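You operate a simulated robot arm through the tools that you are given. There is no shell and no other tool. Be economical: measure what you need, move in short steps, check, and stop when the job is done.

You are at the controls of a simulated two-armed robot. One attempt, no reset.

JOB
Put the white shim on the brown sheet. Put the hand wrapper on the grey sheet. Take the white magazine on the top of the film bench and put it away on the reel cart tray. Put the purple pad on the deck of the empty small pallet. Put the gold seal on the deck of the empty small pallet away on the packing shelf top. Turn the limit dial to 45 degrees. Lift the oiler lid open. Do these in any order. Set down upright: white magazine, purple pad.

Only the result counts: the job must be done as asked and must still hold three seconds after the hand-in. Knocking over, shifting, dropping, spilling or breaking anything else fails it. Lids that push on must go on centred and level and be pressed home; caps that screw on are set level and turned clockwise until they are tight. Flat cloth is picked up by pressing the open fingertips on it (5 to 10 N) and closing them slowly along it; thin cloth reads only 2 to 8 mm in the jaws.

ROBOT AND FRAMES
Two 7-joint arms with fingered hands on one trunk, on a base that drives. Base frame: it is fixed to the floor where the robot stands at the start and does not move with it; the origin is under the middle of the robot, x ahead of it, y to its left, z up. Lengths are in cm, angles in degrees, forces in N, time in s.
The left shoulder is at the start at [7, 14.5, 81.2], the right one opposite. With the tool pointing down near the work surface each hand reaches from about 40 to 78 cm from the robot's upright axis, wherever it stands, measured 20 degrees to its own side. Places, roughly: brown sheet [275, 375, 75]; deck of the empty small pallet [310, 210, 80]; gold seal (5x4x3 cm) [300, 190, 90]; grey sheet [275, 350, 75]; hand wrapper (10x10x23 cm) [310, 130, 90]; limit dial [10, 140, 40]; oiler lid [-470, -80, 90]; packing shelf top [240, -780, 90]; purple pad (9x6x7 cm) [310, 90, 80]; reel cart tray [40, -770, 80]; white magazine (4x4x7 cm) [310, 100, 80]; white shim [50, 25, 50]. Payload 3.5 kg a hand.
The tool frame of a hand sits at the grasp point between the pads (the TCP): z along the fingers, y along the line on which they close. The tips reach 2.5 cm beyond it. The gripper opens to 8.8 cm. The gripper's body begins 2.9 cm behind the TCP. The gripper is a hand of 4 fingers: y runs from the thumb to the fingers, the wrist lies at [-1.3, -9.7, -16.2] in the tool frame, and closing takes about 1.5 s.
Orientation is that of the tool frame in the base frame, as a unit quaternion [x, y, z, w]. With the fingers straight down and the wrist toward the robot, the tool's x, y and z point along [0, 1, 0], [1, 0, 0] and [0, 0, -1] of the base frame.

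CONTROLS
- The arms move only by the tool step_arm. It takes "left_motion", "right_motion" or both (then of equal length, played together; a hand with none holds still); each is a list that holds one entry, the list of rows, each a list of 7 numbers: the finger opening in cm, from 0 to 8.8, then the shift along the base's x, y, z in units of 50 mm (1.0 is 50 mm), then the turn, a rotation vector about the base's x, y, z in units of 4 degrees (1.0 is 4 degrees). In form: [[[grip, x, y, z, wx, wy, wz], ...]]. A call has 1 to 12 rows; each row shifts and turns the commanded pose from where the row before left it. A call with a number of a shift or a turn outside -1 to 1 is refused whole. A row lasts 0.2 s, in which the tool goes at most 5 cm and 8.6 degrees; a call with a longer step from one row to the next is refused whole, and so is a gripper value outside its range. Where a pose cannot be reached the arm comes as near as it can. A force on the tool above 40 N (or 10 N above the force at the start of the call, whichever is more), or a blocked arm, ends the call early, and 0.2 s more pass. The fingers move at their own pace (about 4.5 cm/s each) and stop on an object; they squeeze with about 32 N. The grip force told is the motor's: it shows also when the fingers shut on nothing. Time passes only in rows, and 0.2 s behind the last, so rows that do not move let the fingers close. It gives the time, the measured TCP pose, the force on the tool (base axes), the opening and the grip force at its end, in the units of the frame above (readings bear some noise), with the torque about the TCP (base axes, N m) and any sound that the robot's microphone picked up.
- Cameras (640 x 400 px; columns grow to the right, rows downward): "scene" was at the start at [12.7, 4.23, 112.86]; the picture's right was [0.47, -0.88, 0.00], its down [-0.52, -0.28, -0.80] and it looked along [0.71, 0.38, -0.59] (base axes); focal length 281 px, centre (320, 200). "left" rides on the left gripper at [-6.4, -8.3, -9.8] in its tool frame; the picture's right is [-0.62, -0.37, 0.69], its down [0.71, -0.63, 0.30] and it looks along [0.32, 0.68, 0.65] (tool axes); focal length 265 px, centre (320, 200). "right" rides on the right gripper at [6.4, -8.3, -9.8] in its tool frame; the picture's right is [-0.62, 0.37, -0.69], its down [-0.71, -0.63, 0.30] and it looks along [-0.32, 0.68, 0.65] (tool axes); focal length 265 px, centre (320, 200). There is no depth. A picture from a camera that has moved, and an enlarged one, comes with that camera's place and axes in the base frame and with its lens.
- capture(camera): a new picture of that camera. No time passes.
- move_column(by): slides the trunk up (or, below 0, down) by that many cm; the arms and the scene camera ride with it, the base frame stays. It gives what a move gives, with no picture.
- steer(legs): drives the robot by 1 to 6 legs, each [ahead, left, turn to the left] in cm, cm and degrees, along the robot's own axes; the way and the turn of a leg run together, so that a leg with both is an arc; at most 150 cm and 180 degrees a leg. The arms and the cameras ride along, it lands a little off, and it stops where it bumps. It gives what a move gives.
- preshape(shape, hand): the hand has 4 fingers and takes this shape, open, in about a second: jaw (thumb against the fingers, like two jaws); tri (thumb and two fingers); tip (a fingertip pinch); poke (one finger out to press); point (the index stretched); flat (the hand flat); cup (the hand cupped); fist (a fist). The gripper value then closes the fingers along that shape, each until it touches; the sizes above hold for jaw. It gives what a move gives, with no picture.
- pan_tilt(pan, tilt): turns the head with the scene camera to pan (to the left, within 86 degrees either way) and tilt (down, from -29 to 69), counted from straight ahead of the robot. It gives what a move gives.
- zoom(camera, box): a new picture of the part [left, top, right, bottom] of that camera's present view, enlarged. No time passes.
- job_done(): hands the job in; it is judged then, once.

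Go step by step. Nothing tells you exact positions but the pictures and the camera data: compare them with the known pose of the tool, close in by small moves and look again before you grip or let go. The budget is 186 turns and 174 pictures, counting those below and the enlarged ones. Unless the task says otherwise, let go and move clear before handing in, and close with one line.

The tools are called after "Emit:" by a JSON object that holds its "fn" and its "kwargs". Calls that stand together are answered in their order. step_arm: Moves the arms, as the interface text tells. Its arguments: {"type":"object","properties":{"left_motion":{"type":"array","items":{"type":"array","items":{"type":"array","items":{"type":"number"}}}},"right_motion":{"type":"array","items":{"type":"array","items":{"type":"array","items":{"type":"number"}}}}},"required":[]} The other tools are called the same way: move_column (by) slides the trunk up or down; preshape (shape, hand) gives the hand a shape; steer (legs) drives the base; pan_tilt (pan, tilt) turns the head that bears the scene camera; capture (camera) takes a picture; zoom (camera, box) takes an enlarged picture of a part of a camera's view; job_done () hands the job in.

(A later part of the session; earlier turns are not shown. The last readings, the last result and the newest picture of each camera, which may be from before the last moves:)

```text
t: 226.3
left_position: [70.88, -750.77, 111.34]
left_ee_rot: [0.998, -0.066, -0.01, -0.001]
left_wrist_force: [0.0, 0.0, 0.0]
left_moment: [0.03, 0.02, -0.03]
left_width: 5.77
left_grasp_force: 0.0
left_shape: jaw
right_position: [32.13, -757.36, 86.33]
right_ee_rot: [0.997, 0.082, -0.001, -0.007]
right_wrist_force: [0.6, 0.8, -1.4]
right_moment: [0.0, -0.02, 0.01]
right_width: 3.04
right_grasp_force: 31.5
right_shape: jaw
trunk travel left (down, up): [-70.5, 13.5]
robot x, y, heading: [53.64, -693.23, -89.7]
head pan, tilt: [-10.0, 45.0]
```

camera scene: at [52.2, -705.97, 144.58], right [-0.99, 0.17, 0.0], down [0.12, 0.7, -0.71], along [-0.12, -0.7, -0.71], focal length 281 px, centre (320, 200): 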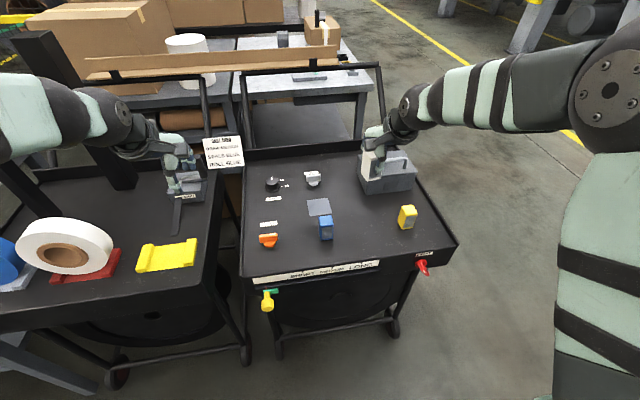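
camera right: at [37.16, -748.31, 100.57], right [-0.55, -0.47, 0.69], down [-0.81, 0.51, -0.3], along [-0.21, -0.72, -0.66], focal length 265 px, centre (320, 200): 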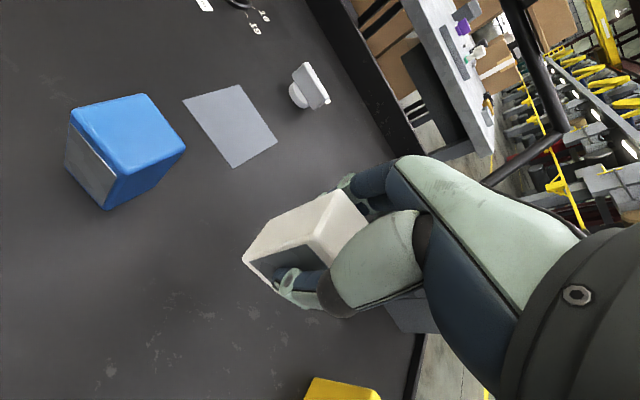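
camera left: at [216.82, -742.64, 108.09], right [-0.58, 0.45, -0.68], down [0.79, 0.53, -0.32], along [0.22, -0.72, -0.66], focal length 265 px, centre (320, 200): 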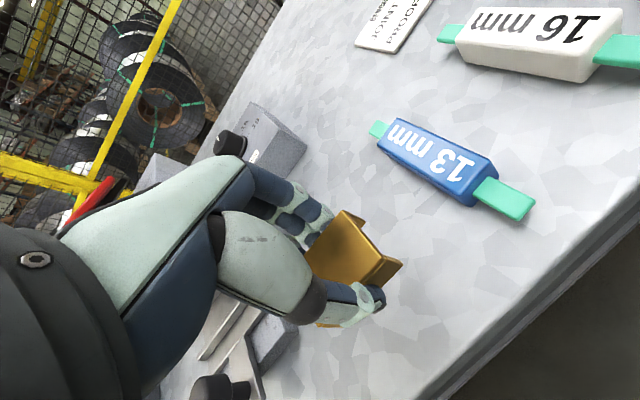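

Emit:
{"fn": "step_arm", "kwargs": {"right_motion": [[[2, 0, 0, -0.08, 0, 0, 0], [2, 0, 0, 0, 0, 0, 0]]]}}

Emit:
{"fn": "step_arm", "kwargs": {"right_motion": [[[2, 0, 0, -0.08, 0, 0, 0], [2, 0, 0, 0, 0, 0, 0]]]}}

Emit:
{"fn": "step_arm", "kwargs": {"right_motion": [[[2, 0, 0, -0.06, 0, 0, 0], [2, 0, 0, 0, 0, 0, 0]]]}}

Emit:
{"fn": "zoom", "kwargs": {"camera": "scene", "box": [310, 170, 430, 250]}}

```text
t: 226.9
left_position: [70.87, -750.64, 111.39]
left_ee_rot: [0.998, -0.065, -0.009, -0.001]
left_wrist_force: [0.9, 0.2, 0.2]
left_moment: [0.02, -0.01, 0.0]
left_width: 5.78
left_grasp_force: 0.1
left_shape: jaw
right_position: [32.0, -757.26, 85.89]
right_ee_rot: [0.997, 0.082, 0.0, -0.006]
right_wrist_force: [0.2, -0.5, -1.6]
right_moment: [-0.04, -0.02, -0.02]
right_width: 3.03
right_grasp_force: 32.7
right_shape: jaw
trunk travel left (down, up): [-70.5, 13.5]
robot x, y, heading: [53.54, -692.99, -89.7]
head pan, tilt: [-10.0, 45.0]
```

```text
t: 227.5
left_position: [70.95, -750.66, 111.33]
left_ee_rot: [0.998, -0.065, -0.01, -0.002]
left_wrist_force: [-0.2, 0.5, 0.2]
left_moment: [-0.02, -0.03, 0.01]
left_width: 5.79
left_grasp_force: 0.1
left_shape: jaw
right_position: [32.07, -757.24, 85.51]
right_ee_rot: [0.997, 0.081, 0.0, -0.007]
right_wrist_force: [0.0, 0.0, -2.2]
right_moment: [-0.01, 0.0, 0.0]
right_width: 3.03
right_grasp_force: 32.0
right_shape: jaw
trunk travel left (down, up): [-70.5, 13.5]
robot x, y, heading: [53.69, -693.01, -89.9]
head pan, tilt: [-10.0, 45.0]
```

```text
t: 228.1
left_position: [70.96, -750.78, 111.39]
left_ee_rot: [0.998, -0.066, -0.01, -0.002]
left_wrist_force: [-0.6, -0.3, 0.2]
left_moment: [0.02, 0.0, 0.0]
left_width: 5.76
left_grasp_force: 0.0
left_shape: jaw
right_position: [32.04, -757.2, 85.26]
right_ee_rot: [0.997, 0.083, -0.001, -0.007]
right_wrist_force: [0.0, 0.3, -1.1]
right_moment: [-0.03, -0.01, 0.01]
right_width: 3.03
right_grasp_force: 32.2
right_shape: jaw
trunk travel left (down, up): [-70.5, 13.5]
robot x, y, heading: [53.83, -692.73, -89.7]
head pan, tilt: [-10.0, 45.0]
```

```text
5.00 times, centred on (370, 210) of scene
camera zoom: at [52.2, -705.91, 144.59], right [-0.99, 0.17, 0.0], down [0.12, 0.7, -0.71], along [-0.12, -0.7, -0.71], focal length 1407 px, centre (70, 150)
```

zoom: 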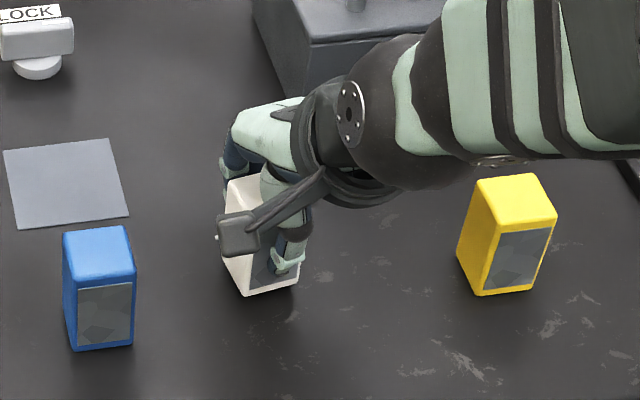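

Emit:
{"fn": "step_arm", "kwargs": {"right_motion": [[[2, 0, 0, -0.08, 0, 0, 0], [2, 0, 0, 0, 0, 0, 0]]]}}

Emit:
{"fn": "step_arm", "kwargs": {"right_motion": [[[2, 0, 0, -0.08, 0, 0, 0], [2, 0, 0, 0, 0, 0, 0]]]}}

Emit:
{"fn": "step_arm", "kwargs": {"right_motion": [[[2, 0, 0, -0.08, 0, 0, 0], [2, 0, 0, 0, 0, 0, 0]]]}}

```text
t: 228.7
left_position: [70.9, -750.77, 111.29]
left_ee_rot: [0.998, -0.066, -0.01, -0.001]
left_wrist_force: [-0.2, 0.7, -0.2]
left_moment: [0.01, 0.0, -0.02]
left_width: 5.77
left_grasp_force: 0.1
left_shape: jaw
right_position: [31.97, -757.32, 84.73]
right_ee_rot: [0.997, 0.082, 0.0, -0.007]
right_wrist_force: [0.5, 0.4, -1.0]
right_moment: [0.0, 0.0, 0.01]
right_width: 3.02
right_grasp_force: 31.7
right_shape: jaw
trunk travel left (down, up): [-70.5, 13.5]
robot x, y, heading: [53.81, -692.89, -89.8]
head pan, tilt: [-10.0, 45.0]
```

```text
t: 229.3
left_position: [70.91, -750.64, 111.32]
left_ee_rot: [0.998, -0.064, -0.01, -0.001]
left_wrist_force: [0.1, 0.2, -0.3]
left_moment: [0.0, -0.01, -0.02]
left_width: 5.77
left_grasp_force: 0.2
left_shape: jaw
right_position: [32.0, -757.29, 84.7]
right_ee_rot: [0.997, 0.082, -0.002, -0.005]
right_wrist_force: [-0.8, 0.4, 6.6]
right_moment: [-0.05, 0.0, -0.01]
right_width: 3.05
right_grasp_force: 31.6
right_shape: jaw
trunk travel left (down, up): [-70.5, 13.5]
robot x, y, heading: [53.53, -692.98, -90.0]
head pan, tilt: [-10.0, 45.0]
```

```text
t: 229.9
left_position: [70.93, -750.36, 111.38]
left_ee_rot: [0.998, -0.066, -0.01, 0.0]
left_wrist_force: [0.2, -0.9, 0.2]
left_moment: [0.0, -0.01, 0.03]
left_width: 5.77
left_grasp_force: 0.1
left_shape: jaw
right_position: [32.07, -757.25, 84.44]
right_ee_rot: [0.997, 0.081, -0.002, -0.002]
right_wrist_force: [-1.2, -3.1, 20.8]
right_moment: [-0.2, 0.02, -0.04]
right_width: 3.13
right_grasp_force: 32.2
right_shape: jaw
trunk travel left (down, up): [-70.5, 13.5]
robot x, y, heading: [53.5, -693.06, -89.6]
head pan, tilt: [-10.0, 45.0]
```

Seated on the tray. Easing, opening and rising.

Emit:
{"fn": "step_arm", "kwargs": {"right_motion": [[[2, 0, 0, 0.1, 0, 0, 0], [4, 0, 0, 0, 0, 0, 0], [5.5, 0, 0, 0, 0, 0, 0], [6.5, 0, 0, 0, 0, 0, 0], [6.5, 0, 0, 0, 0, 0, 0], [6.5, 0, 0, 0.1, 0, 0, 0], [6.5, 0, 0, 0.4, 0, 0, 0], [6.5, 0, 0, 0.7, 0, 0, 0], [6.5, 0, 0, 0.8, 0, 0, 0], [6.5, 0, 0, 0.8, 0, 0, 0], [6.5, 0, 0.2, 0.8, 0, 0, 0], [6.5, 0, 0.2, 0.8, 0, 0, 0]]]}}

Emit:
{"fn": "zoom", "kwargs": {"camera": "scene", "box": [310, 170, 430, 250]}}

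```text
t: 232.5
left_position: [70.91, -750.5, 111.48]
left_ee_rot: [0.998, -0.066, -0.01, -0.001]
left_wrist_force: [-0.3, 0.5, -0.2]
left_moment: [-0.02, 0.0, -0.03]
left_width: 5.74
left_grasp_force: 0.0
left_shape: jaw
right_position: [31.76, -755.09, 106.47]
right_ee_rot: [0.997, 0.083, -0.002, -0.007]
right_wrist_force: [0.2, -0.8, 0.9]
right_moment: [-0.01, -0.01, 0.0]
right_width: 6.47
right_grasp_force: 0.1
right_shape: jaw
trunk travel left (down, up): [-70.5, 13.5]
robot x, y, heading: [53.91, -693.01, -89.9]
head pan, tilt: [-10.0, 45.0]
```

```text
5.00 times, centred on (370, 210) of scene
camera zoom: at [52.25, -705.69, 144.6], right [-0.99, 0.17, 0.0], down [0.12, 0.7, -0.71], along [-0.12, -0.7, -0.71], focal length 1407 px, centre (70, 150)
```

zoom: 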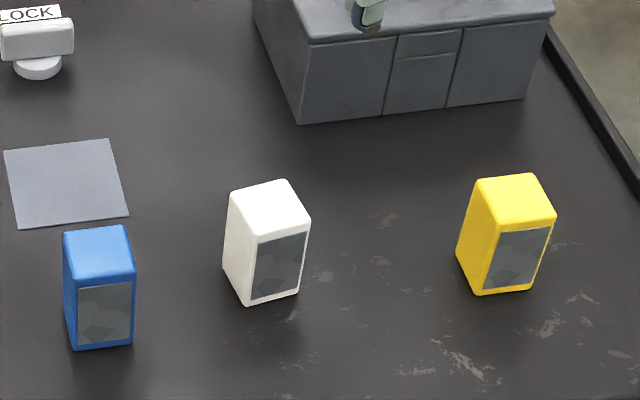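

The magazine stands upright on the tray. Next the oiler lid at about (−470, −80). Backing off and turning to face that direction.

Emit:
{"fn": "steer", "kwargs": {"legs": [[-110, 0, 0], [0, 0, -134]]}}

Emit:
{"fn": "pan_tilt", "kwargs": {"pan": 0, "tilt": 15}}

Emit:
{"fn": "capture", "kwargs": {"camera": "scene"}}

```text
t: 243.7
left_position: [-0.22, -555.89, 111.28]
left_ee_rot: [-0.329, 0.944, 0.003, 0.009]
left_wrist_force: [-0.7, 0.0, -0.6]
left_moment: [0.02, 0.01, 0.01]
left_width: 5.78
left_grasp_force: 0.0
left_shape: jaw
right_position: [23.53, -524.8, 106.42]
right_ee_rot: [-0.464, 0.886, -0.006, 0.003]
right_wrist_force: [0.0, -0.6, 0.1]
right_moment: [0.01, 0.0, -0.03]
right_width: 6.45
right_grasp_force: 0.1
right_shape: jaw
trunk travel left (down, up): [-70.5, 13.5]
robot x, y, heading: [53.71, -583.84, 136.1]
head pan, tilt: [-10.0, 45.0]
```

```text
t: 244.6
left_position: [-0.27, -555.95, 111.29]
left_ee_rot: [-0.329, 0.944, 0.003, 0.009]
left_wrist_force: [0.2, 0.4, 0.0]
left_moment: [-0.02, 0.01, 0.02]
left_width: 5.79
left_grasp_force: 0.0
left_shape: jaw
right_position: [23.57, -524.63, 106.46]
right_ee_rot: [-0.463, 0.886, -0.006, 0.003]
right_wrist_force: [-0.9, 0.5, 0.1]
right_moment: [0.02, -0.04, 0.04]
right_width: 6.48
right_grasp_force: 0.0
right_shape: jaw
trunk travel left (down, up): [-70.5, 13.5]
robot x, y, heading: [52.84, -583.56, 136.2]
head pan, tilt: [0.0, 15.0]
```

```text
59 pictures are left
camera scene: at [42.84, -573.58, 149.26], right [0.69, 0.72, 0.0], down [0.19, -0.18, -0.97], along [-0.7, 0.67, -0.26], focal length 281 px, centre (320, 200)
```

scene: 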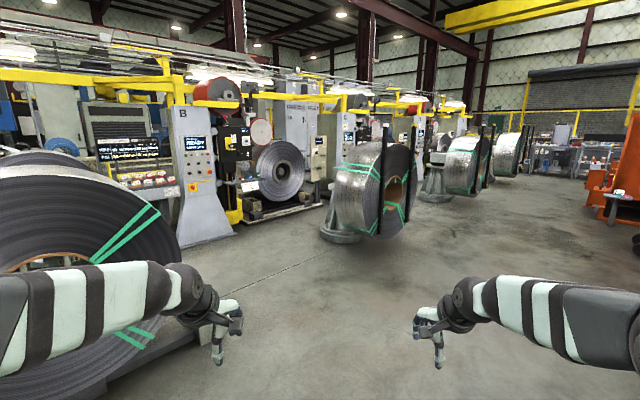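

Emit:
{"fn": "zoom", "kwargs": {"camera": "scene", "box": [240, 90, 460, 230]}}

```text
2.86 times, centred on (350, 160) of scene
camera zoom: at [42.84, -573.58, 149.26], right [0.69, 0.72, 0.0], down [0.19, -0.18, -0.97], along [-0.7, 0.67, -0.26], focal length 804 px, centre (234, 314)
```

zoom: 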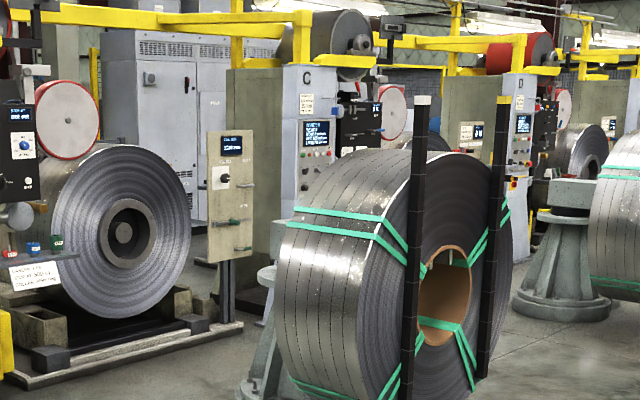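

Coil stands stand in a row near x≈−190 (y≈−632, −309, −20), with machines behind. I'll drive up +y along x≈50 to y≈−165 and then turn toward −x between the stands.

Emit:
{"fn": "steer", "kwargs": {"legs": [[0, 0, -46], [150, 0, 0], [150, 0, 0], [118, 0, 0], [0, 0, 90]]}}

Emit:
{"fn": "capture", "kwargs": {"camera": "scene"}}

```text
t: 270.4
left_position: [-7.89, -188.89, 111.2]
left_ee_rot: [-0.669, 0.744, 0.005, 0.008]
left_wrist_force: [0.0, 0.3, 0.7]
left_moment: [0.0, -0.02, -0.01]
left_width: 5.79
left_grasp_force: 0.0
left_shape: jaw
right_position: [-13.29, -149.87, 106.41]
right_ee_rot: [0.771, -0.637, 0.005, -0.005]
right_wrist_force: [-0.3, -0.8, 0.7]
right_moment: [-0.03, 0.0, 0.01]
right_width: 6.48
right_grasp_force: 0.1
right_shape: jaw
trunk travel left (down, up): [-70.5, 13.5]
robot x, y, heading: [49.37, -170.17, -178.4]
head pan, tilt: [0.0, 15.0]
```

```text
57 pictures are left
camera scene: at [35.11, -170.46, 149.27], right [-0.03, 1.0, 0.0], down [0.26, 0.01, -0.97], along [-0.97, -0.03, -0.26], focal length 281 px, centre (320, 200)
```

scene: 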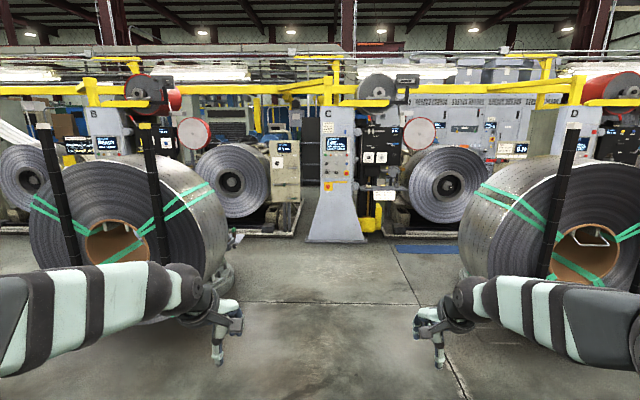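

Emit:
{"fn": "zoom", "kwargs": {"camera": "scene", "box": [300, 100, 460, 240]}}

```text
2.86 times, centred on (380, 170) of scene
camera zoom: at [35.11, -170.46, 149.27], right [-0.03, 1.0, 0.0], down [0.26, 0.01, -0.97], along [-0.97, -0.03, -0.26], focal length 804 px, centre (149, 286)
```

zoom: 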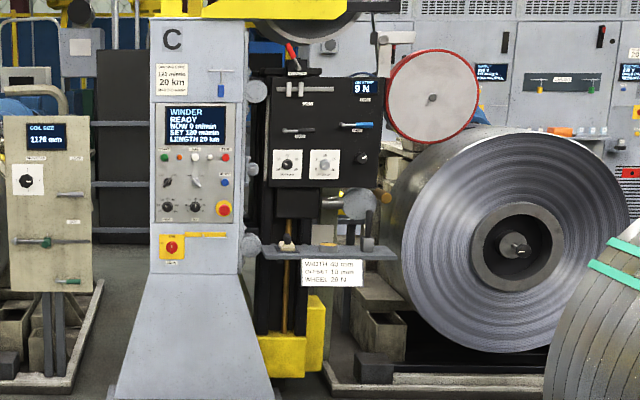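

The oiler should be on the black panel/shelf at station C. Driving between the stands toward it.

Emit:
{"fn": "steer", "kwargs": {"legs": [[0, 0, -1.6], [150, 0, 0], [150, 0, 0], [20, 0, 0]]}}

Emit:
{"fn": "pan_tilt", "kwargs": {"pan": -20, "tilt": 20}}

Emit:
{"fn": "capture", "kwargs": {"camera": "scene"}}

```text
t: 284.4
left_position: [-299.59, -192.91, 111.53]
left_ee_rot: [-0.664, 0.748, 0.007, 0.006]
left_wrist_force: [-0.5, -0.2, 0.2]
left_moment: [0.01, -0.02, 0.02]
left_width: 5.8
left_grasp_force: 0.1
left_shape: jaw
right_position: [-304.07, -153.92, 106.25]
right_ee_rot: [0.769, -0.64, 0.012, -0.012]
right_wrist_force: [12.5, 0.8, 2.3]
right_moment: [-0.01, 0.3, -0.05]
right_width: 6.19
right_grasp_force: 0.1
right_shape: jaw
trunk travel left (down, up): [-70.5, 13.5]
robot x, y, heading: [-242.15, -174.64, -178.7]
head pan, tilt: [0.0, 15.0]
stopped in leg 3: the force on the tool passed its limit (the readings are from after the stop); the commanded pose is now the measured one
```

```text
t: 285.2
left_position: [-299.62, -192.93, 111.46]
left_ee_rot: [-0.665, 0.747, 0.007, 0.007]
left_wrist_force: [-0.1, 1.0, 0.1]
left_moment: [0.01, 0.0, 0.01]
left_width: 5.77
left_grasp_force: 0.1
left_shape: jaw
right_position: [-304.27, -153.79, 106.21]
right_ee_rot: [0.768, -0.64, 0.011, -0.011]
right_wrist_force: [14.6, 0.3, 0.1]
right_moment: [0.0, 0.2, -0.06]
right_width: 6.11
right_grasp_force: 0.0
right_shape: jaw
trunk travel left (down, up): [-70.5, 13.5]
robot x, y, heading: [-242.38, -174.85, -178.6]
head pan, tilt: [-20.0, 20.0]
```

```text
55 pictures are left
camera scene: at [-255.82, -171.67, 148.51], right [0.32, 0.95, 0.0], down [0.32, -0.11, -0.94], along [-0.89, 0.3, -0.34], focal length 281 px, centre (320, 200)
```

scene: 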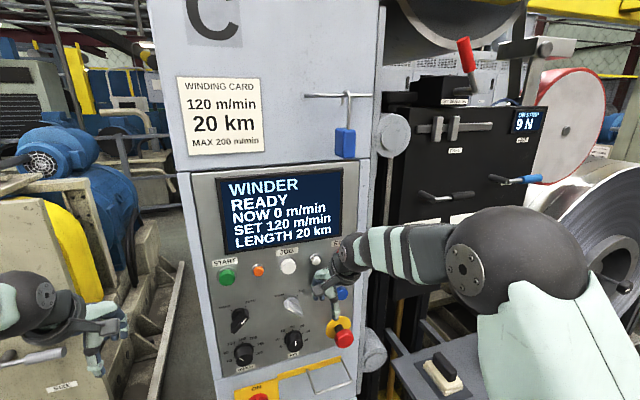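

The right hand touched the console panel — it is closer than I judged. Backing straight off, then checking that nothing there moved.

Emit:
{"fn": "steer", "kwargs": {"legs": [[-25, 0, 0]]}}

Emit:
{"fn": "capture", "kwargs": {"camera": "scene"}}

Emit:
{"fn": "zoom", "kwargs": {"camera": "scene", "box": [200, 180, 460, 340]}}

```text
t: 287.1
left_position: [-274.98, -192.54, 111.29]
left_ee_rot: [-0.665, 0.746, 0.006, 0.008]
left_wrist_force: [-0.1, -0.5, 0.0]
left_moment: [-0.01, -0.02, -0.02]
left_width: 5.79
left_grasp_force: 0.0
left_shape: jaw
right_position: [-279.59, -153.47, 105.96]
right_ee_rot: [0.769, -0.639, 0.013, -0.013]
right_wrist_force: [0.6, 0.8, -1.0]
right_moment: [0.04, 0.03, 0.01]
right_width: 6.47
right_grasp_force: 0.0
right_shape: jaw
trunk travel left (down, up): [-70.5, 13.5]
robot x, y, heading: [-217.28, -174.28, -178.8]
head pan, tilt: [-20.0, 20.0]
```

```text
54 pictures are left
camera scene: at [-231.35, -171.16, 148.44], right [0.32, 0.95, 0.0], down [0.33, -0.11, -0.94], along [-0.89, 0.3, -0.34], focal length 281 px, centre (320, 200)
```

scene: 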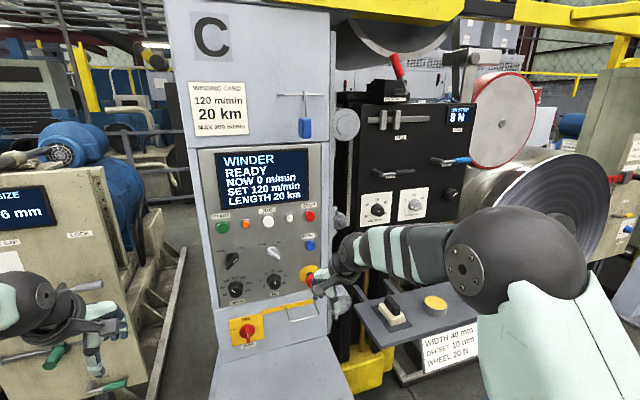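

```text
2.46 times, centred on (330, 260) of scene
camera zoom: at [-231.35, -171.16, 148.44], right [0.32, 0.95, 0.0], down [0.33, -0.11, -0.94], along [-0.89, 0.3, -0.34], focal length 692 px, centre (295, 52)
```

zoom: 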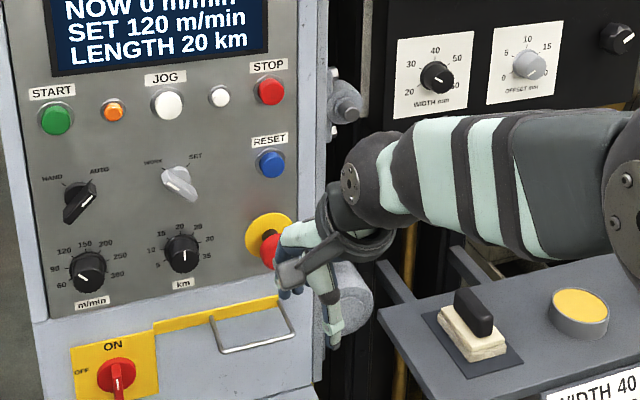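

The console still reads READY and looks unchanged. The lid should be further back (x≈−470); looking left and right past the console.

Emit:
{"fn": "pan_tilt", "kwargs": {"pan": 15, "tilt": 20}}

Emit:
{"fn": "capture", "kwargs": {"camera": "scene"}}

Emit:
{"fn": "pan_tilt", "kwargs": {"pan": -55, "tilt": 20}}

Emit:
{"fn": "capture", "kwargs": {"camera": "scene"}}

```text
t: 288.1
left_position: [-274.91, -192.39, 111.41]
left_ee_rot: [-0.665, 0.746, 0.005, 0.008]
left_wrist_force: [0.1, -0.6, 0.3]
left_moment: [0.01, -0.01, 0.02]
left_width: 5.78
left_grasp_force: 0.2
left_shape: jaw
right_position: [-279.49, -153.43, 105.98]
right_ee_rot: [0.768, -0.64, 0.013, -0.012]
right_wrist_force: [-0.9, -0.2, 0.9]
right_moment: [-0.01, 0.0, 0.02]
right_width: 6.49
right_grasp_force: 0.0
right_shape: jaw
trunk travel left (down, up): [-70.5, 13.5]
robot x, y, heading: [-217.5, -174.34, -178.9]
head pan, tilt: [15.0, 20.0]
```

```text
52 pictures are left
camera scene: at [-231.39, -176.74, 148.45], right [-0.28, 0.96, 0.0], down [0.33, 0.1, -0.94], along [-0.9, -0.26, -0.34], focal length 281 px, centre (320, 200)
```

scene: 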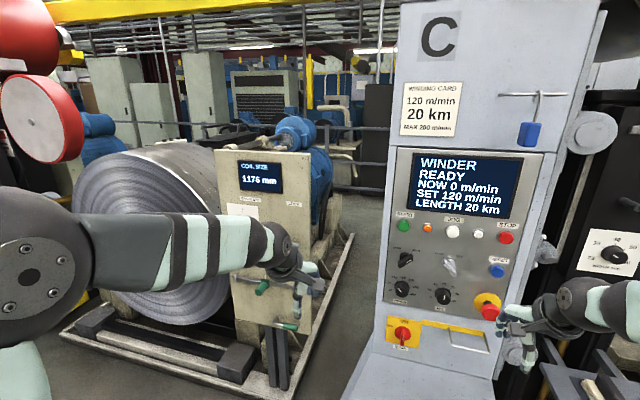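

```text
t: 289.5
left_position: [-274.89, -192.34, 111.22]
left_ee_rot: [-0.666, 0.746, 0.006, 0.007]
left_wrist_force: [0.0, -0.6, -0.5]
left_moment: [0.0, 0.01, 0.0]
left_width: 5.78
left_grasp_force: 0.1
left_shape: jaw
right_position: [-279.61, -153.46, 105.94]
right_ee_rot: [0.768, -0.64, 0.012, -0.012]
right_wrist_force: [-0.4, 0.8, -0.3]
right_moment: [0.0, -0.01, -0.01]
right_width: 6.49
right_grasp_force: 0.0
right_shape: jaw
trunk travel left (down, up): [-70.5, 13.5]
robot x, y, heading: [-217.19, -173.96, -178.7]
head pan, tilt: [-55.0, 20.0]
```

```text
51 pictures are left
camera scene: at [-227.9, -166.65, 148.46], right [0.81, 0.59, 0.0], down [0.2, -0.28, -0.94], along [-0.56, 0.76, -0.34], focal length 281 px, centre (320, 200)
```

scene: 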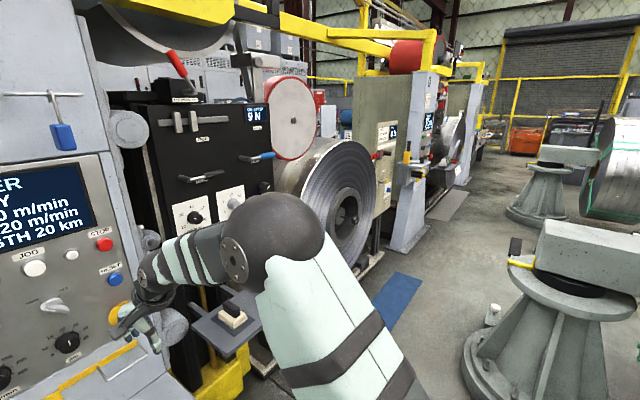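

The lid must lie behind this machine line, so it needs a different approach. I'll do the limit dial first: back out, turn to face +x, and strafe to y≈130.

Emit:
{"fn": "steer", "kwargs": {"legs": [[-138, 0, 0], [0, 0, 178.8], [0, 150, 0], [0, 150, 0]]}}

Emit:
{"fn": "pan_tilt", "kwargs": {"pan": 5, "tilt": 40}}

Emit:
{"fn": "capture", "kwargs": {"camera": "scene"}}

```text
t: 317.7
left_position: [-8.49, 144.44, 111.28]
left_ee_rot: [0.761, 0.648, -0.008, 0.006]
left_wrist_force: [0.6, -0.4, 0.1]
left_moment: [0.01, 0.01, 0.0]
left_width: 5.78
left_grasp_force: 0.0
left_shape: jaw
right_position: [-5.55, 105.34, 106.09]
right_ee_rot: [0.657, 0.754, -0.011, -0.012]
right_wrist_force: [0.1, -0.3, 0.1]
right_moment: [0.03, -0.03, 0.01]
right_width: 6.45
right_grasp_force: 0.1
right_shape: jaw
trunk travel left (down, up): [-70.5, 13.5]
robot x, y, heading: [-66.67, 128.87, -1.7]
head pan, tilt: [-55.0, 20.0]
```

```text
t: 319.0
left_position: [-8.53, 144.54, 111.22]
left_ee_rot: [0.762, 0.648, -0.008, 0.005]
left_wrist_force: [-0.2, 0.1, 1.0]
left_moment: [0.0, 0.03, 0.03]
left_width: 5.77
left_grasp_force: 0.2
left_shape: jaw
right_position: [-5.53, 105.42, 105.92]
right_ee_rot: [0.657, 0.754, -0.011, -0.012]
right_wrist_force: [-0.1, 0.8, -0.3]
right_moment: [0.0, -0.01, -0.02]
right_width: 6.47
right_grasp_force: 0.1
right_shape: jaw
trunk travel left (down, up): [-70.5, 13.5]
robot x, y, heading: [-67.17, 128.92, -1.4]
head pan, tilt: [5.0, 40.0]
```

```text
50 pictures are left
camera scene: at [-53.28, 129.42, 145.32], right [0.06, -1.0, 0.0], down [-0.64, -0.04, -0.77], along [0.76, 0.05, -0.64], focal length 281 px, centre (320, 200)
```

scene: 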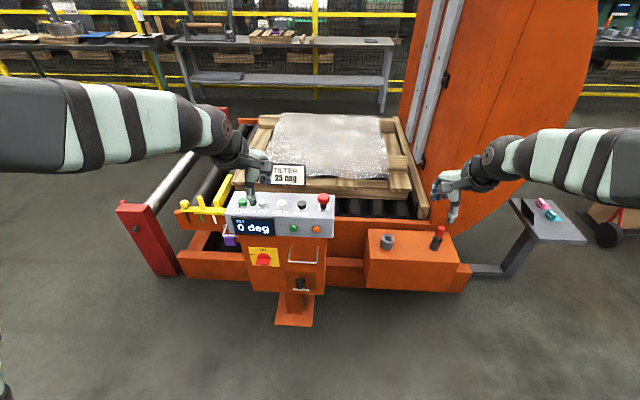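

Emit:
{"fn": "zoom", "kwargs": {"camera": "scene", "box": [215, 180, 355, 320]}}

Emit:
{"fn": "zoom", "kwargs": {"camera": "scene", "box": [270, 235, 340, 300]}}

```text
2.86 times, centred on (285, 250) of scene
camera zoom: at [-53.28, 129.42, 145.32], right [0.06, -1.0, 0.0], down [-0.64, -0.04, -0.77], along [0.76, 0.05, -0.64], focal length 804 px, centre (420, 57)
```

zoom: 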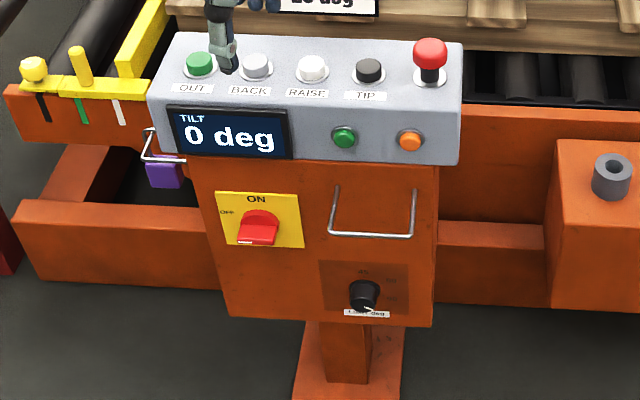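

```text
6.15 times, centred on (305, 268) of scene
camera zoom: at [-53.28, 129.42, 145.32], right [0.06, -1.0, 0.0], down [-0.64, -0.04, -0.77], along [0.76, 0.05, -0.64], focal length 1731 px, centre (412, -215)
```

zoom: 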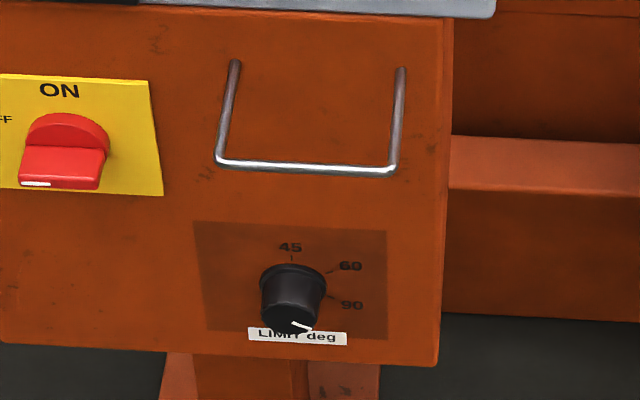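

The dial ("LIMIT deg") is on the pedestal's near face, around (12, 142, 45); 45 is at the top of its scale. I'll move the left hand aside and turn the right hand to point forward (+x).

Emit:
{"fn": "step_arm", "kwargs": {"left_motion": [[[5.8, -0.4, 0.4, 0, 0, 0, 0], [5.8, -0.4, 0.4, 0, 0, 0, 0], [5.8, -0.4, 0.4, 0, 0, 0, 0], [5.8, -0.4, 0.4, 0, 0, 0, 0], [5.8, -0.4, 0.4, 0, 0, 0, 0], [5.8, -0.4, 0.4, 0, 0, 0, 0], [5.8, -0.4, 0.4, 0, 0, 0, 0], [5.8, -0.2, 0.4, 0, 0, 0, 0], [5.8, 0, 0.4, 0, 0, 0, 0], [5.8, 0, 0.4, 0, 0, 0, 0], [5.8, 0, 0, 0, 0, 0, 0], [5.8, 0, 0, 0, 0, 0, 0]]], "right_motion": [[[6, 0, 0, 0, 0, 0, -1], [6, 0, 0, 0, 0, 0, -0.9], [6, 0, 0, 0, -1, -1, 1], [6, 0, 0, 0, -1, -1, 1], [6, 0, 0, 0, -1, -1, 1], [6, 0, 0, 0, -1, -1, 1], [6, 0, 0, 0, -1, -1, 1], [6, 0, 0, 0, -1, -1, 1], [6, 0, 0, 0, -1, -1, 1], [6, 0, 0, 0, -1, -1, 1], [6, 0, 0, 0, -1, -1, 1], [6, 0, 0, 0, -1, -1, 1]]]}}

Emit:
{"fn": "step_arm", "kwargs": {"right_motion": [[[6, 0, 0, 0, -1, -1, 1], [6, 0, 0, 0, -1, -1, 1], [6, 0, 0, 0, -1, -1, 1], [6, 0, 0, 0, -1, -1, 1], [6, 0, 0, 0, -1, -1, 1], [6, 0, 0, 0, -1, -1, 1], [6, 0, 0, 0, -1, -1, 1], [6, 0, 0, 0, -0.3, -0.3, 0.3], [6, 0, 0, 0, 0, 0, 0]]]}}

Emit:
{"fn": "capture", "kwargs": {"camera": "scene"}}

```text
t: 321.6
left_position: [-23.41, 164.52, 111.3]
left_ee_rot: [0.762, 0.648, -0.007, 0.005]
left_wrist_force: [0.6, 0.1, 0.1]
left_moment: [0.01, 0.02, -0.03]
left_width: 5.78
left_grasp_force: 0.0
left_shape: jaw
right_position: [-5.59, 105.43, 106.02]
right_ee_rot: [0.355, 0.816, -0.014, 0.456]
right_wrist_force: [-0.3, 0.5, -0.9]
right_moment: [-0.01, 0.01, -0.02]
right_width: 6.01
right_grasp_force: 0.1
right_shape: jaw
trunk travel left (down, up): [-70.5, 13.5]
robot x, y, heading: [-66.62, 129.11, -1.6]
head pan, tilt: [5.0, 40.0]
```

```text
t: 323.6
left_position: [-23.44, 164.54, 111.32]
left_ee_rot: [0.761, 0.648, -0.008, 0.006]
left_wrist_force: [0.8, -0.8, 0.5]
left_moment: [-0.02, -0.02, 0.01]
left_width: 5.76
left_grasp_force: 0.1
left_shape: jaw
right_position: [-5.56, 105.42, 105.88]
right_ee_rot: [0.011, 0.709, -0.015, 0.705]
right_wrist_force: [0.1, -0.3, -0.1]
right_moment: [0.03, -0.02, 0.0]
right_width: 6.03
right_grasp_force: 0.0
right_shape: jaw
trunk travel left (down, up): [-70.5, 13.5]
robot x, y, heading: [-66.59, 128.67, -1.3]
head pan, tilt: [5.0, 40.0]
```

```text
47 pictures are left
camera scene: at [-53.29, 129.46, 145.32], right [0.06, -1.0, 0.0], down [-0.64, -0.04, -0.77], along [0.76, 0.05, -0.64], focal length 281 px, centre (320, 200)
```

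scene: 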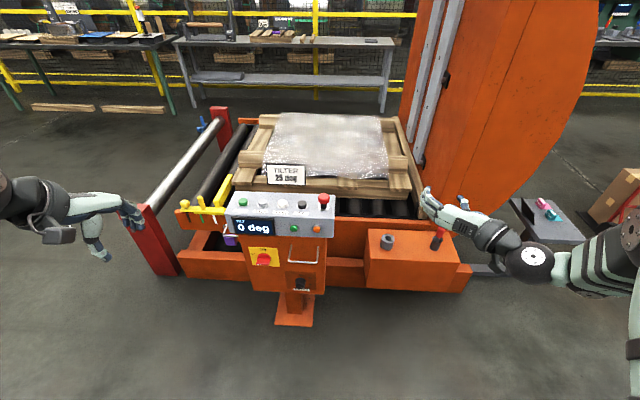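

Hand now points forward. Lowering the trunk by 58 cm and strafing left 25 cm to face the dial.

Emit:
{"fn": "move_column", "kwargs": {"by": -58}}

Emit:
{"fn": "steer", "kwargs": {"legs": [[-6, 25, 1.4]]}}

Emit:
{"fn": "capture", "kwargs": {"camera": "right"}}

Emit:
{"fn": "capture", "kwargs": {"camera": "scene"}}

```text
refused: -58 is not a number from -40 to 40
```

```text
t: 325.5
left_position: [-30.05, 189.67, 111.38]
left_ee_rot: [0.754, 0.657, -0.007, 0.005]
left_wrist_force: [0.5, -0.5, -0.5]
left_moment: [0.01, 0.02, 0.01]
left_width: 5.79
left_grasp_force: 0.1
left_shape: jaw
right_position: [-10.77, 130.97, 105.97]
right_ee_rot: [0.003, 0.709, -0.006, 0.705]
right_wrist_force: [-0.6, 0.8, -0.1]
right_moment: [-0.01, 0.02, 0.04]
right_width: 6.04
right_grasp_force: 0.1
right_shape: jaw
trunk travel left (down, up): [-70.5, 13.5]
robot x, y, heading: [-72.38, 153.31, -0.2]
head pan, tilt: [5.0, 40.0]
```

```text
46 pictures are left
camera right: at [-20.77, 122.83, 99.61], right [-0.68, 0.38, 0.62], down [0.3, -0.63, 0.71], along [0.66, 0.68, 0.32], focal length 265 px, centre (320, 200)
```

right: 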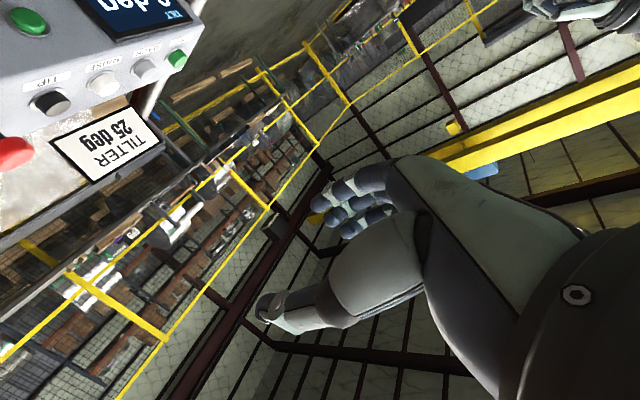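

```text
45 pictures are left
camera scene: at [-59.04, 153.9, 145.31], right [0.09, -1.0, 0.0], down [-0.64, -0.06, -0.77], along [0.76, 0.07, -0.64], focal length 281 px, centre (320, 200)
```

scene: 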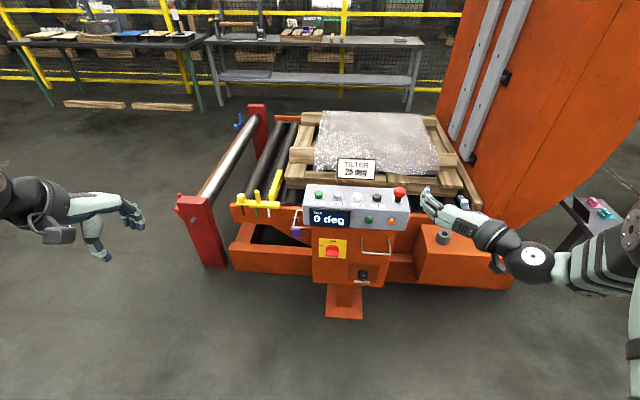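

Emit:
{"fn": "move_column", "kwargs": {"by": -40}}

Emit:
{"fn": "zoom", "kwargs": {"camera": "scene", "box": [280, 160, 440, 300]}}

```text
t: 329.3
left_position: [-30.03, 189.74, 71.44]
left_ee_rot: [0.754, 0.657, -0.007, 0.006]
left_wrist_force: [0.4, 0.7, 0.3]
left_moment: [-0.02, -0.03, 0.0]
left_width: 5.81
left_grasp_force: 0.0
left_shape: jaw
right_position: [-10.87, 131.04, 66.06]
right_ee_rot: [0.004, 0.709, -0.005, 0.705]
right_wrist_force: [-0.2, -0.9, 0.6]
right_moment: [0.01, 0.01, 0.01]
right_width: 6.05
right_grasp_force: 0.2
right_shape: jaw
trunk travel left (down, up): [-30.5, 53.5]
robot x, y, heading: [-72.71, 153.11, 0.2]
head pan, tilt: [5.0, 40.0]
```

```text
2.86 times, centred on (360, 230) of scene
camera zoom: at [-59.1, 154.03, 105.32], right [0.09, -1.0, 0.0], down [-0.64, -0.06, -0.77], along [0.76, 0.07, -0.64], focal length 804 px, centre (206, 114)
```

zoom: 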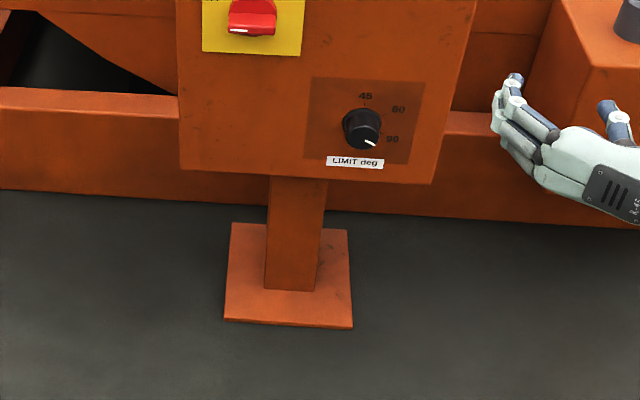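

Dial knob is at about (14, 142, 43). Lowering further and zooming on the pointer.

Emit:
{"fn": "move_column", "kwargs": {"by": -22}}

Emit:
{"fn": "pan_tilt", "kwargs": {"pan": -8, "tilt": 30}}

Emit:
{"fn": "zoom", "kwargs": {"camera": "scene", "box": [270, 170, 350, 230]}}

```text
t: 331.6
left_position: [-30.21, 189.75, 49.39]
left_ee_rot: [0.754, 0.657, -0.008, 0.006]
left_wrist_force: [0.5, -0.6, -0.1]
left_moment: [0.02, 0.0, -0.03]
left_width: 5.76
left_grasp_force: 0.0
left_shape: jaw
right_position: [-10.88, 131.17, 43.91]
right_ee_rot: [0.004, 0.709, -0.006, 0.706]
right_wrist_force: [-0.3, -0.4, 0.0]
right_moment: [0.0, 0.03, 0.02]
right_width: 6.05
right_grasp_force: 0.0
right_shape: jaw
trunk travel left (down, up): [-8.5, 75.5]
robot x, y, heading: [-72.85, 153.38, 0.1]
head pan, tilt: [5.0, 40.0]
```

```text
t: 332.4
left_position: [-30.2, 189.91, 49.32]
left_ee_rot: [0.754, 0.656, -0.008, 0.006]
left_wrist_force: [-0.5, -0.2, -0.6]
left_moment: [-0.01, 0.01, -0.01]
left_width: 5.75
left_grasp_force: 0.1
left_shape: jaw
right_position: [-10.78, 131.17, 43.85]
right_ee_rot: [0.003, 0.709, -0.006, 0.705]
right_wrist_force: [0.0, 0.0, 0.8]
right_moment: [-0.02, 0.02, -0.04]
right_width: 6.0
right_grasp_force: 0.1
right_shape: jaw
trunk travel left (down, up): [-8.5, 75.5]
robot x, y, heading: [-72.24, 153.35, -0.2]
head pan, tilt: [-8.0, 30.0]
```

```text
6.67 times, centred on (310, 200) of scene
camera zoom: at [-58.61, 152.04, 84.85], right [-0.14, -0.99, 0.0], down [-0.5, 0.07, -0.87], along [0.86, -0.12, -0.5], focal length 1876 px, centre (387, 200)
```

zoom: 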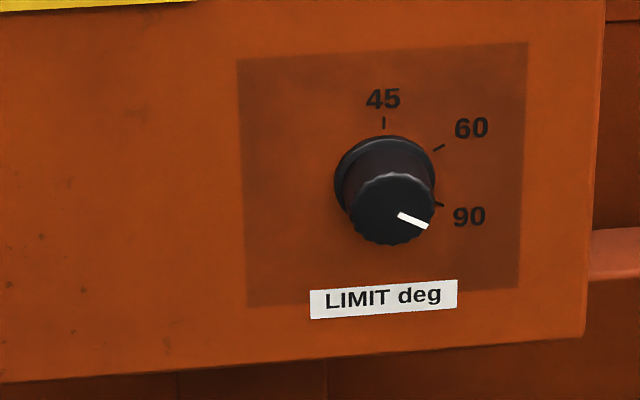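

Pointer is now about 115–120° clockwise of the 45 mark (which is at the top). I'll move the robot 16 cm closer and line up the open fingers with the knob axis (y 141.9, z 42.8).

Emit:
{"fn": "steer", "kwargs": {"legs": [[16, 0, 0]]}}

Emit:
{"fn": "capture", "kwargs": {"camera": "scene"}}

```text
t: 333.8
left_position: [-14.23, 189.67, 49.42]
left_ee_rot: [0.755, 0.656, -0.007, 0.006]
left_wrist_force: [-0.5, 0.3, -1.1]
left_moment: [0.01, 0.0, 0.01]
left_width: 5.76
left_grasp_force: 0.2
left_shape: jaw
right_position: [5.13, 130.91, 43.91]
right_ee_rot: [0.003, 0.709, -0.007, 0.705]
right_wrist_force: [-0.1, -0.2, -0.4]
right_moment: [0.01, -0.03, -0.01]
right_width: 6.05
right_grasp_force: 0.0
right_shape: jaw
trunk travel left (down, up): [-8.5, 75.5]
robot x, y, heading: [-56.5, 153.36, -0.0]
head pan, tilt: [-8.0, 30.0]
```

```text
42 pictures are left
camera scene: at [-42.72, 151.99, 84.85], right [-0.14, -0.99, 0.0], down [-0.5, 0.07, -0.87], along [0.86, -0.12, -0.5], focal length 281 px, centre (320, 200)
```

scene: 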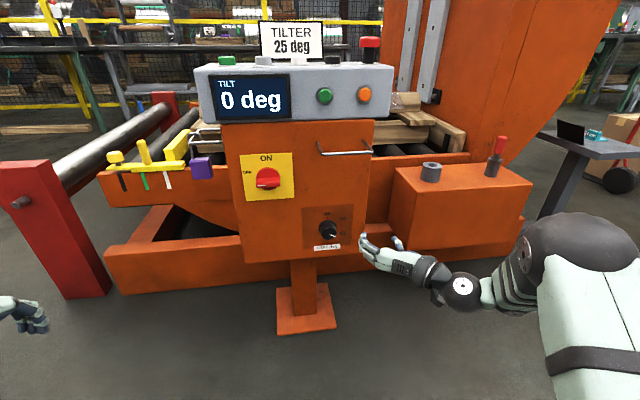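

Emit:
{"fn": "zoom", "kwargs": {"camera": "scene", "box": [290, 195, 410, 275]}}

```text
5.00 times, centred on (350, 235) of scene
camera zoom: at [-42.72, 151.99, 84.85], right [-0.14, -0.99, 0.0], down [-0.5, 0.07, -0.87], along [0.86, -0.12, -0.5], focal length 1407 px, centre (170, 25)
```

zoom: 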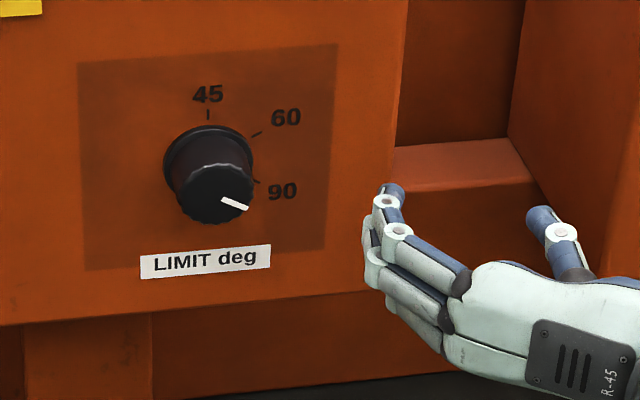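

The knob front centre is at about (11.1, 142.2, 43.9). Sliding the hand in front of it.

Emit:
{"fn": "step_arm", "kwargs": {"right_motion": [[[6.5, 0, 0.6, 0, 0, 0, 0], [6.5, 0, 0.6, 0, 0, 0, 0], [6.5, 0, 0.6, 0, 0, 0, 0], [6.5, 0, 0.44, 0, 0, 0, 0], [6.5, 0, 0, 0, 0, 0, 0]]]}}

Emit:
{"fn": "zoom", "kwargs": {"camera": "scene", "box": [270, 195, 390, 275]}}

```text
t: 335.0
left_position: [-14.12, 189.57, 49.24]
left_ee_rot: [0.755, 0.656, -0.009, 0.005]
left_wrist_force: [0.8, -0.9, 0.5]
left_moment: [0.01, 0.02, 0.01]
left_width: 5.77
left_grasp_force: 0.0
left_shape: jaw
right_position: [5.11, 142.16, 43.93]
right_ee_rot: [0.003, 0.709, -0.006, 0.706]
right_wrist_force: [0.0, -0.6, 0.5]
right_moment: [0.03, -0.02, 0.01]
right_width: 6.49
right_grasp_force: 0.0
right_shape: jaw
trunk travel left (down, up): [-8.5, 75.5]
robot x, y, heading: [-56.58, 153.18, -0.1]
head pan, tilt: [-8.0, 30.0]
```

```text
5.00 times, centred on (330, 235) of scene
camera zoom: at [-42.72, 152.0, 84.85], right [-0.14, -0.99, 0.0], down [-0.5, 0.07, -0.87], along [0.86, -0.12, -0.5], focal length 1407 px, centre (270, 25)
```

zoom: 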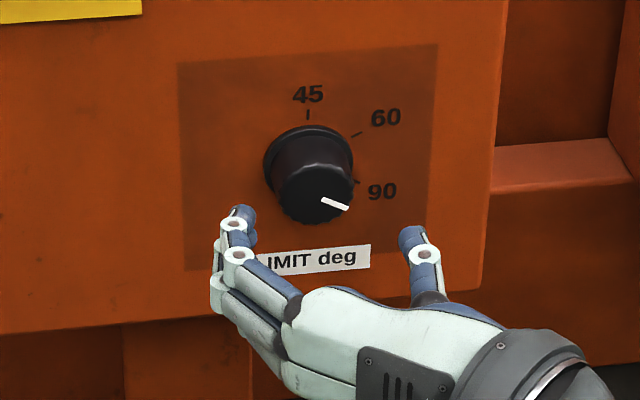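

Emit:
{"fn": "step_arm", "kwargs": {"right_motion": [[[6.5, 0.4, 0.04, 0, 0, 0, 0], [6.5, 0.4, 0, 0, 0, 0, 0], [6.5, 0.2, 0, 0, 0, 0, 0], [6.5, 0, 0, 0, 0, 0, 0]]]}}

Emit:
{"fn": "zoom", "kwargs": {"camera": "scene", "box": [270, 195, 390, 275]}}

```text
t: 336.0
left_position: [-14.14, 189.74, 49.35]
left_ee_rot: [0.755, 0.655, -0.007, 0.006]
left_wrist_force: [-0.4, -0.1, -0.1]
left_moment: [0.02, 0.0, -0.01]
left_width: 5.78
left_grasp_force: 0.0
left_shape: jaw
right_position: [10.17, 142.4, 44.12]
right_ee_rot: [0.003, 0.709, -0.006, 0.706]
right_wrist_force: [0.0, 0.1, 0.2]
right_moment: [0.0, 0.04, 0.0]
right_width: 6.49
right_grasp_force: 0.1
right_shape: jaw
trunk travel left (down, up): [-8.5, 75.5]
robot x, y, heading: [-56.72, 153.28, -0.3]
head pan, tilt: [-8.0, 30.0]
```

```text
5.00 times, centred on (330, 235) of scene
camera zoom: at [-42.72, 152.0, 84.85], right [-0.14, -0.99, 0.0], down [-0.5, 0.07, -0.87], along [0.86, -0.12, -0.5], focal length 1407 px, centre (270, 25)
```

zoom: 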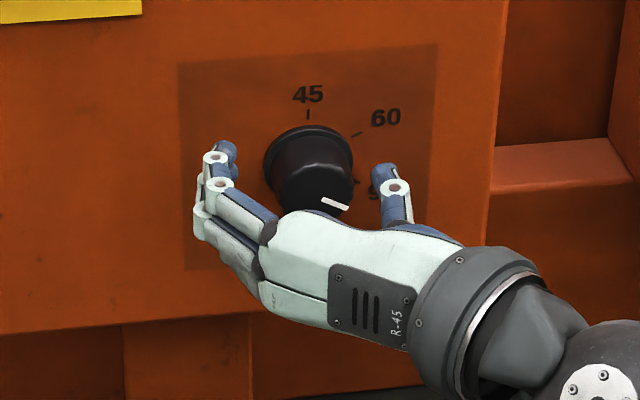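

Emit:
{"fn": "step_arm", "kwargs": {"right_motion": [[[5.5, 0.06, -0.02, 0, 0, 0, 0], [4.5, 0, 0, 0, 0, 0, 0], [3.5, 0, 0, 0, 0, 0, 0], [2.5, 0, 0, 0, 0, 0, 0], [2, 0, 0, 0, 0, 0, 0], [2, 0, 0, 0, 0, 0, 0]]]}}

Emit:
{"fn": "zoom", "kwargs": {"camera": "scene", "box": [270, 195, 390, 275]}}

```text
t: 337.4
left_position: [-14.19, 189.71, 49.39]
left_ee_rot: [0.755, 0.656, -0.007, 0.006]
left_wrist_force: [1.0, 0.5, -0.5]
left_moment: [0.0, 0.0, 0.02]
left_width: 5.76
left_grasp_force: 0.1
left_shape: jaw
right_position: [10.42, 142.18, 44.24]
right_ee_rot: [0.004, 0.707, -0.006, 0.707]
right_wrist_force: [0.5, -1.9, 4.4]
right_moment: [-0.05, -0.11, 0.12]
right_width: 1.91
right_grasp_force: 31.9
right_shape: jaw
trunk travel left (down, up): [-8.5, 75.5]
robot x, y, heading: [-57.19, 153.31, -0.2]
head pan, tilt: [-8.0, 30.0]
```

```text
5.00 times, centred on (330, 235) of scene
camera zoom: at [-42.78, 151.99, 84.87], right [-0.14, -0.99, 0.0], down [-0.49, 0.07, -0.87], along [0.86, -0.12, -0.5], focal length 1407 px, centre (270, 25)
```

zoom: 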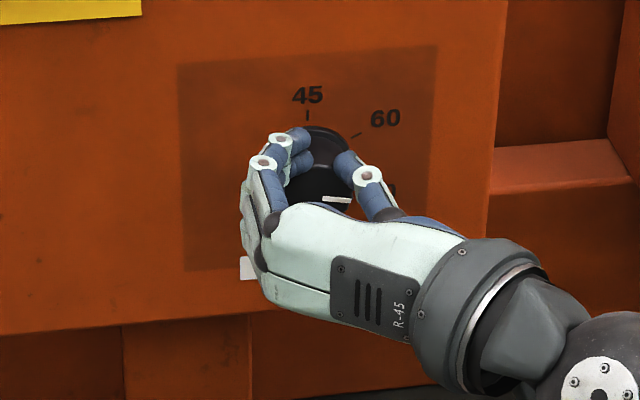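

Gripped. Turning counter-clockwise (−x) 48° and checking.

Emit:
{"fn": "step_arm", "kwargs": {"right_motion": [[[2, 0, 0, 0, -1, 0, 0], [2, 0, 0, 0, -1, 0, 0], [2, 0, 0, 0, -1, 0, 0], [2, 0, 0, 0, -1, 0, 0], [2, 0, 0, 0, -1, 0, 0], [2, 0, 0, 0, -1, 0, 0], [2, 0, 0, 0, -1, 0, 0], [2, 0, 0, 0, -1, 0, 0], [2, 0, 0, 0, -1, 0, 0], [2, 0, 0, 0, -1, 0, 0], [2, 0, 0, 0, -1, 0, 0], [2, 0, 0, 0, -1, 0, 0]]]}}

Emit:
{"fn": "zoom", "kwargs": {"camera": "scene", "box": [270, 195, 390, 275]}}

```text
t: 339.9
left_position: [-14.64, 190.01, 49.27]
left_ee_rot: [0.753, 0.658, -0.008, 0.006]
left_wrist_force: [0.1, -0.1, -0.2]
left_moment: [0.03, -0.01, 0.04]
left_width: 5.79
left_grasp_force: 0.0
left_shape: jaw
right_position: [10.29, 142.74, 43.58]
right_ee_rot: [-0.264, 0.659, -0.264, 0.653]
right_wrist_force: [-9.5, 20.7, 1.3]
right_moment: [0.1, -0.12, 0.48]
right_width: 1.32
right_grasp_force: 32.1
right_shape: jaw
trunk travel left (down, up): [-8.5, 75.5]
robot x, y, heading: [-56.52, 153.28, 0.4]
head pan, tilt: [-8.0, 30.0]
stopped in row 12 (right hand): the force on the tool passed its limit (the readings are from after the stop); the commanded pose is now the measured one
```

```text
5.00 times, centred on (330, 235) of scene
camera zoom: at [-42.86, 152.26, 84.86], right [-0.14, -0.99, 0.0], down [-0.49, 0.07, -0.87], along [0.86, -0.12, -0.5], focal length 1407 px, centre (270, 25)
```

zoom: 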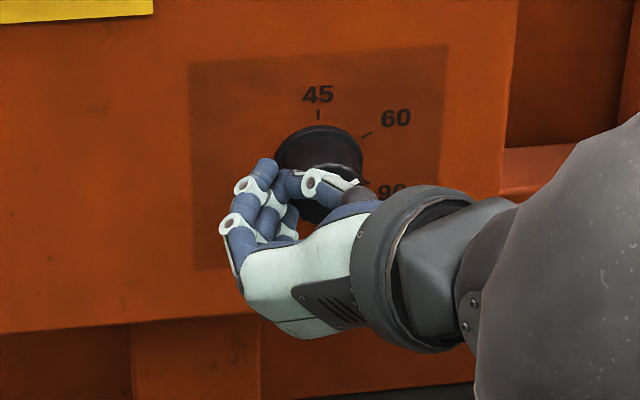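

Force built up off-axis. Opening and backing off to see how far the pointer moved.

Emit:
{"fn": "step_arm", "kwargs": {"right_motion": [[[3.5, 0, 0, 0, 0, 0, 0], [5, 0, 0, 0, 0, 0, 0], [6.5, 0, 0, 0, 0, 0, 0], [6.5, 0, 0, 0, 0, 0, 0], [6.5, -0.3, 0, 0, 0, 0, 0], [6.5, -0.6, 0, 0, 0, 0, 0], [6.5, -0.6, 0, 0, 0, 0, 0]]]}}

Emit:
{"fn": "zoom", "kwargs": {"camera": "scene", "box": [270, 195, 390, 275]}}

```text
t: 341.6
left_position: [-14.42, 189.96, 49.23]
left_ee_rot: [0.753, 0.658, -0.008, 0.006]
left_wrist_force: [0.0, 0.0, 0.4]
left_moment: [-0.03, 0.01, -0.02]
left_width: 5.77
left_grasp_force: 0.2
left_shape: jaw
right_position: [1.13, 140.82, 35.93]
right_ee_rot: [-0.265, 0.713, -0.254, 0.598]
right_wrist_force: [-0.6, -0.2, 0.7]
right_moment: [0.02, 0.0, 0.03]
right_width: 6.49
right_grasp_force: 0.2
right_shape: jaw
trunk travel left (down, up): [-8.5, 75.5]
robot x, y, heading: [-56.7, 153.44, 0.1]
head pan, tilt: [-8.0, 30.0]
stopped in row 7 (right hand): the arm was blocked; the commanded pose is now the measured one
```

```text
5.00 times, centred on (330, 235) of scene
camera zoom: at [-42.76, 152.08, 84.85], right [-0.14, -0.99, 0.0], down [-0.5, 0.07, -0.87], along [0.86, -0.12, -0.5], focal length 1407 px, centre (270, 25)
```

zoom: 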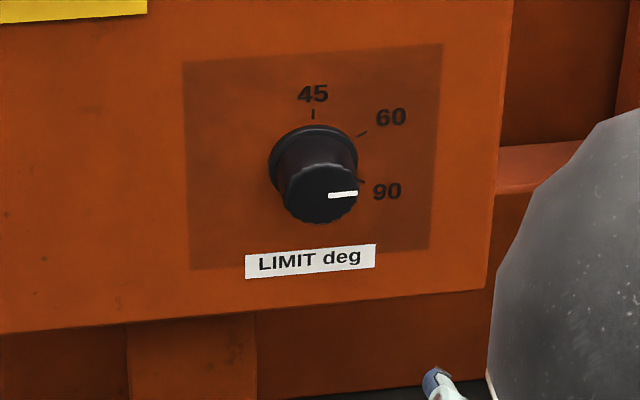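

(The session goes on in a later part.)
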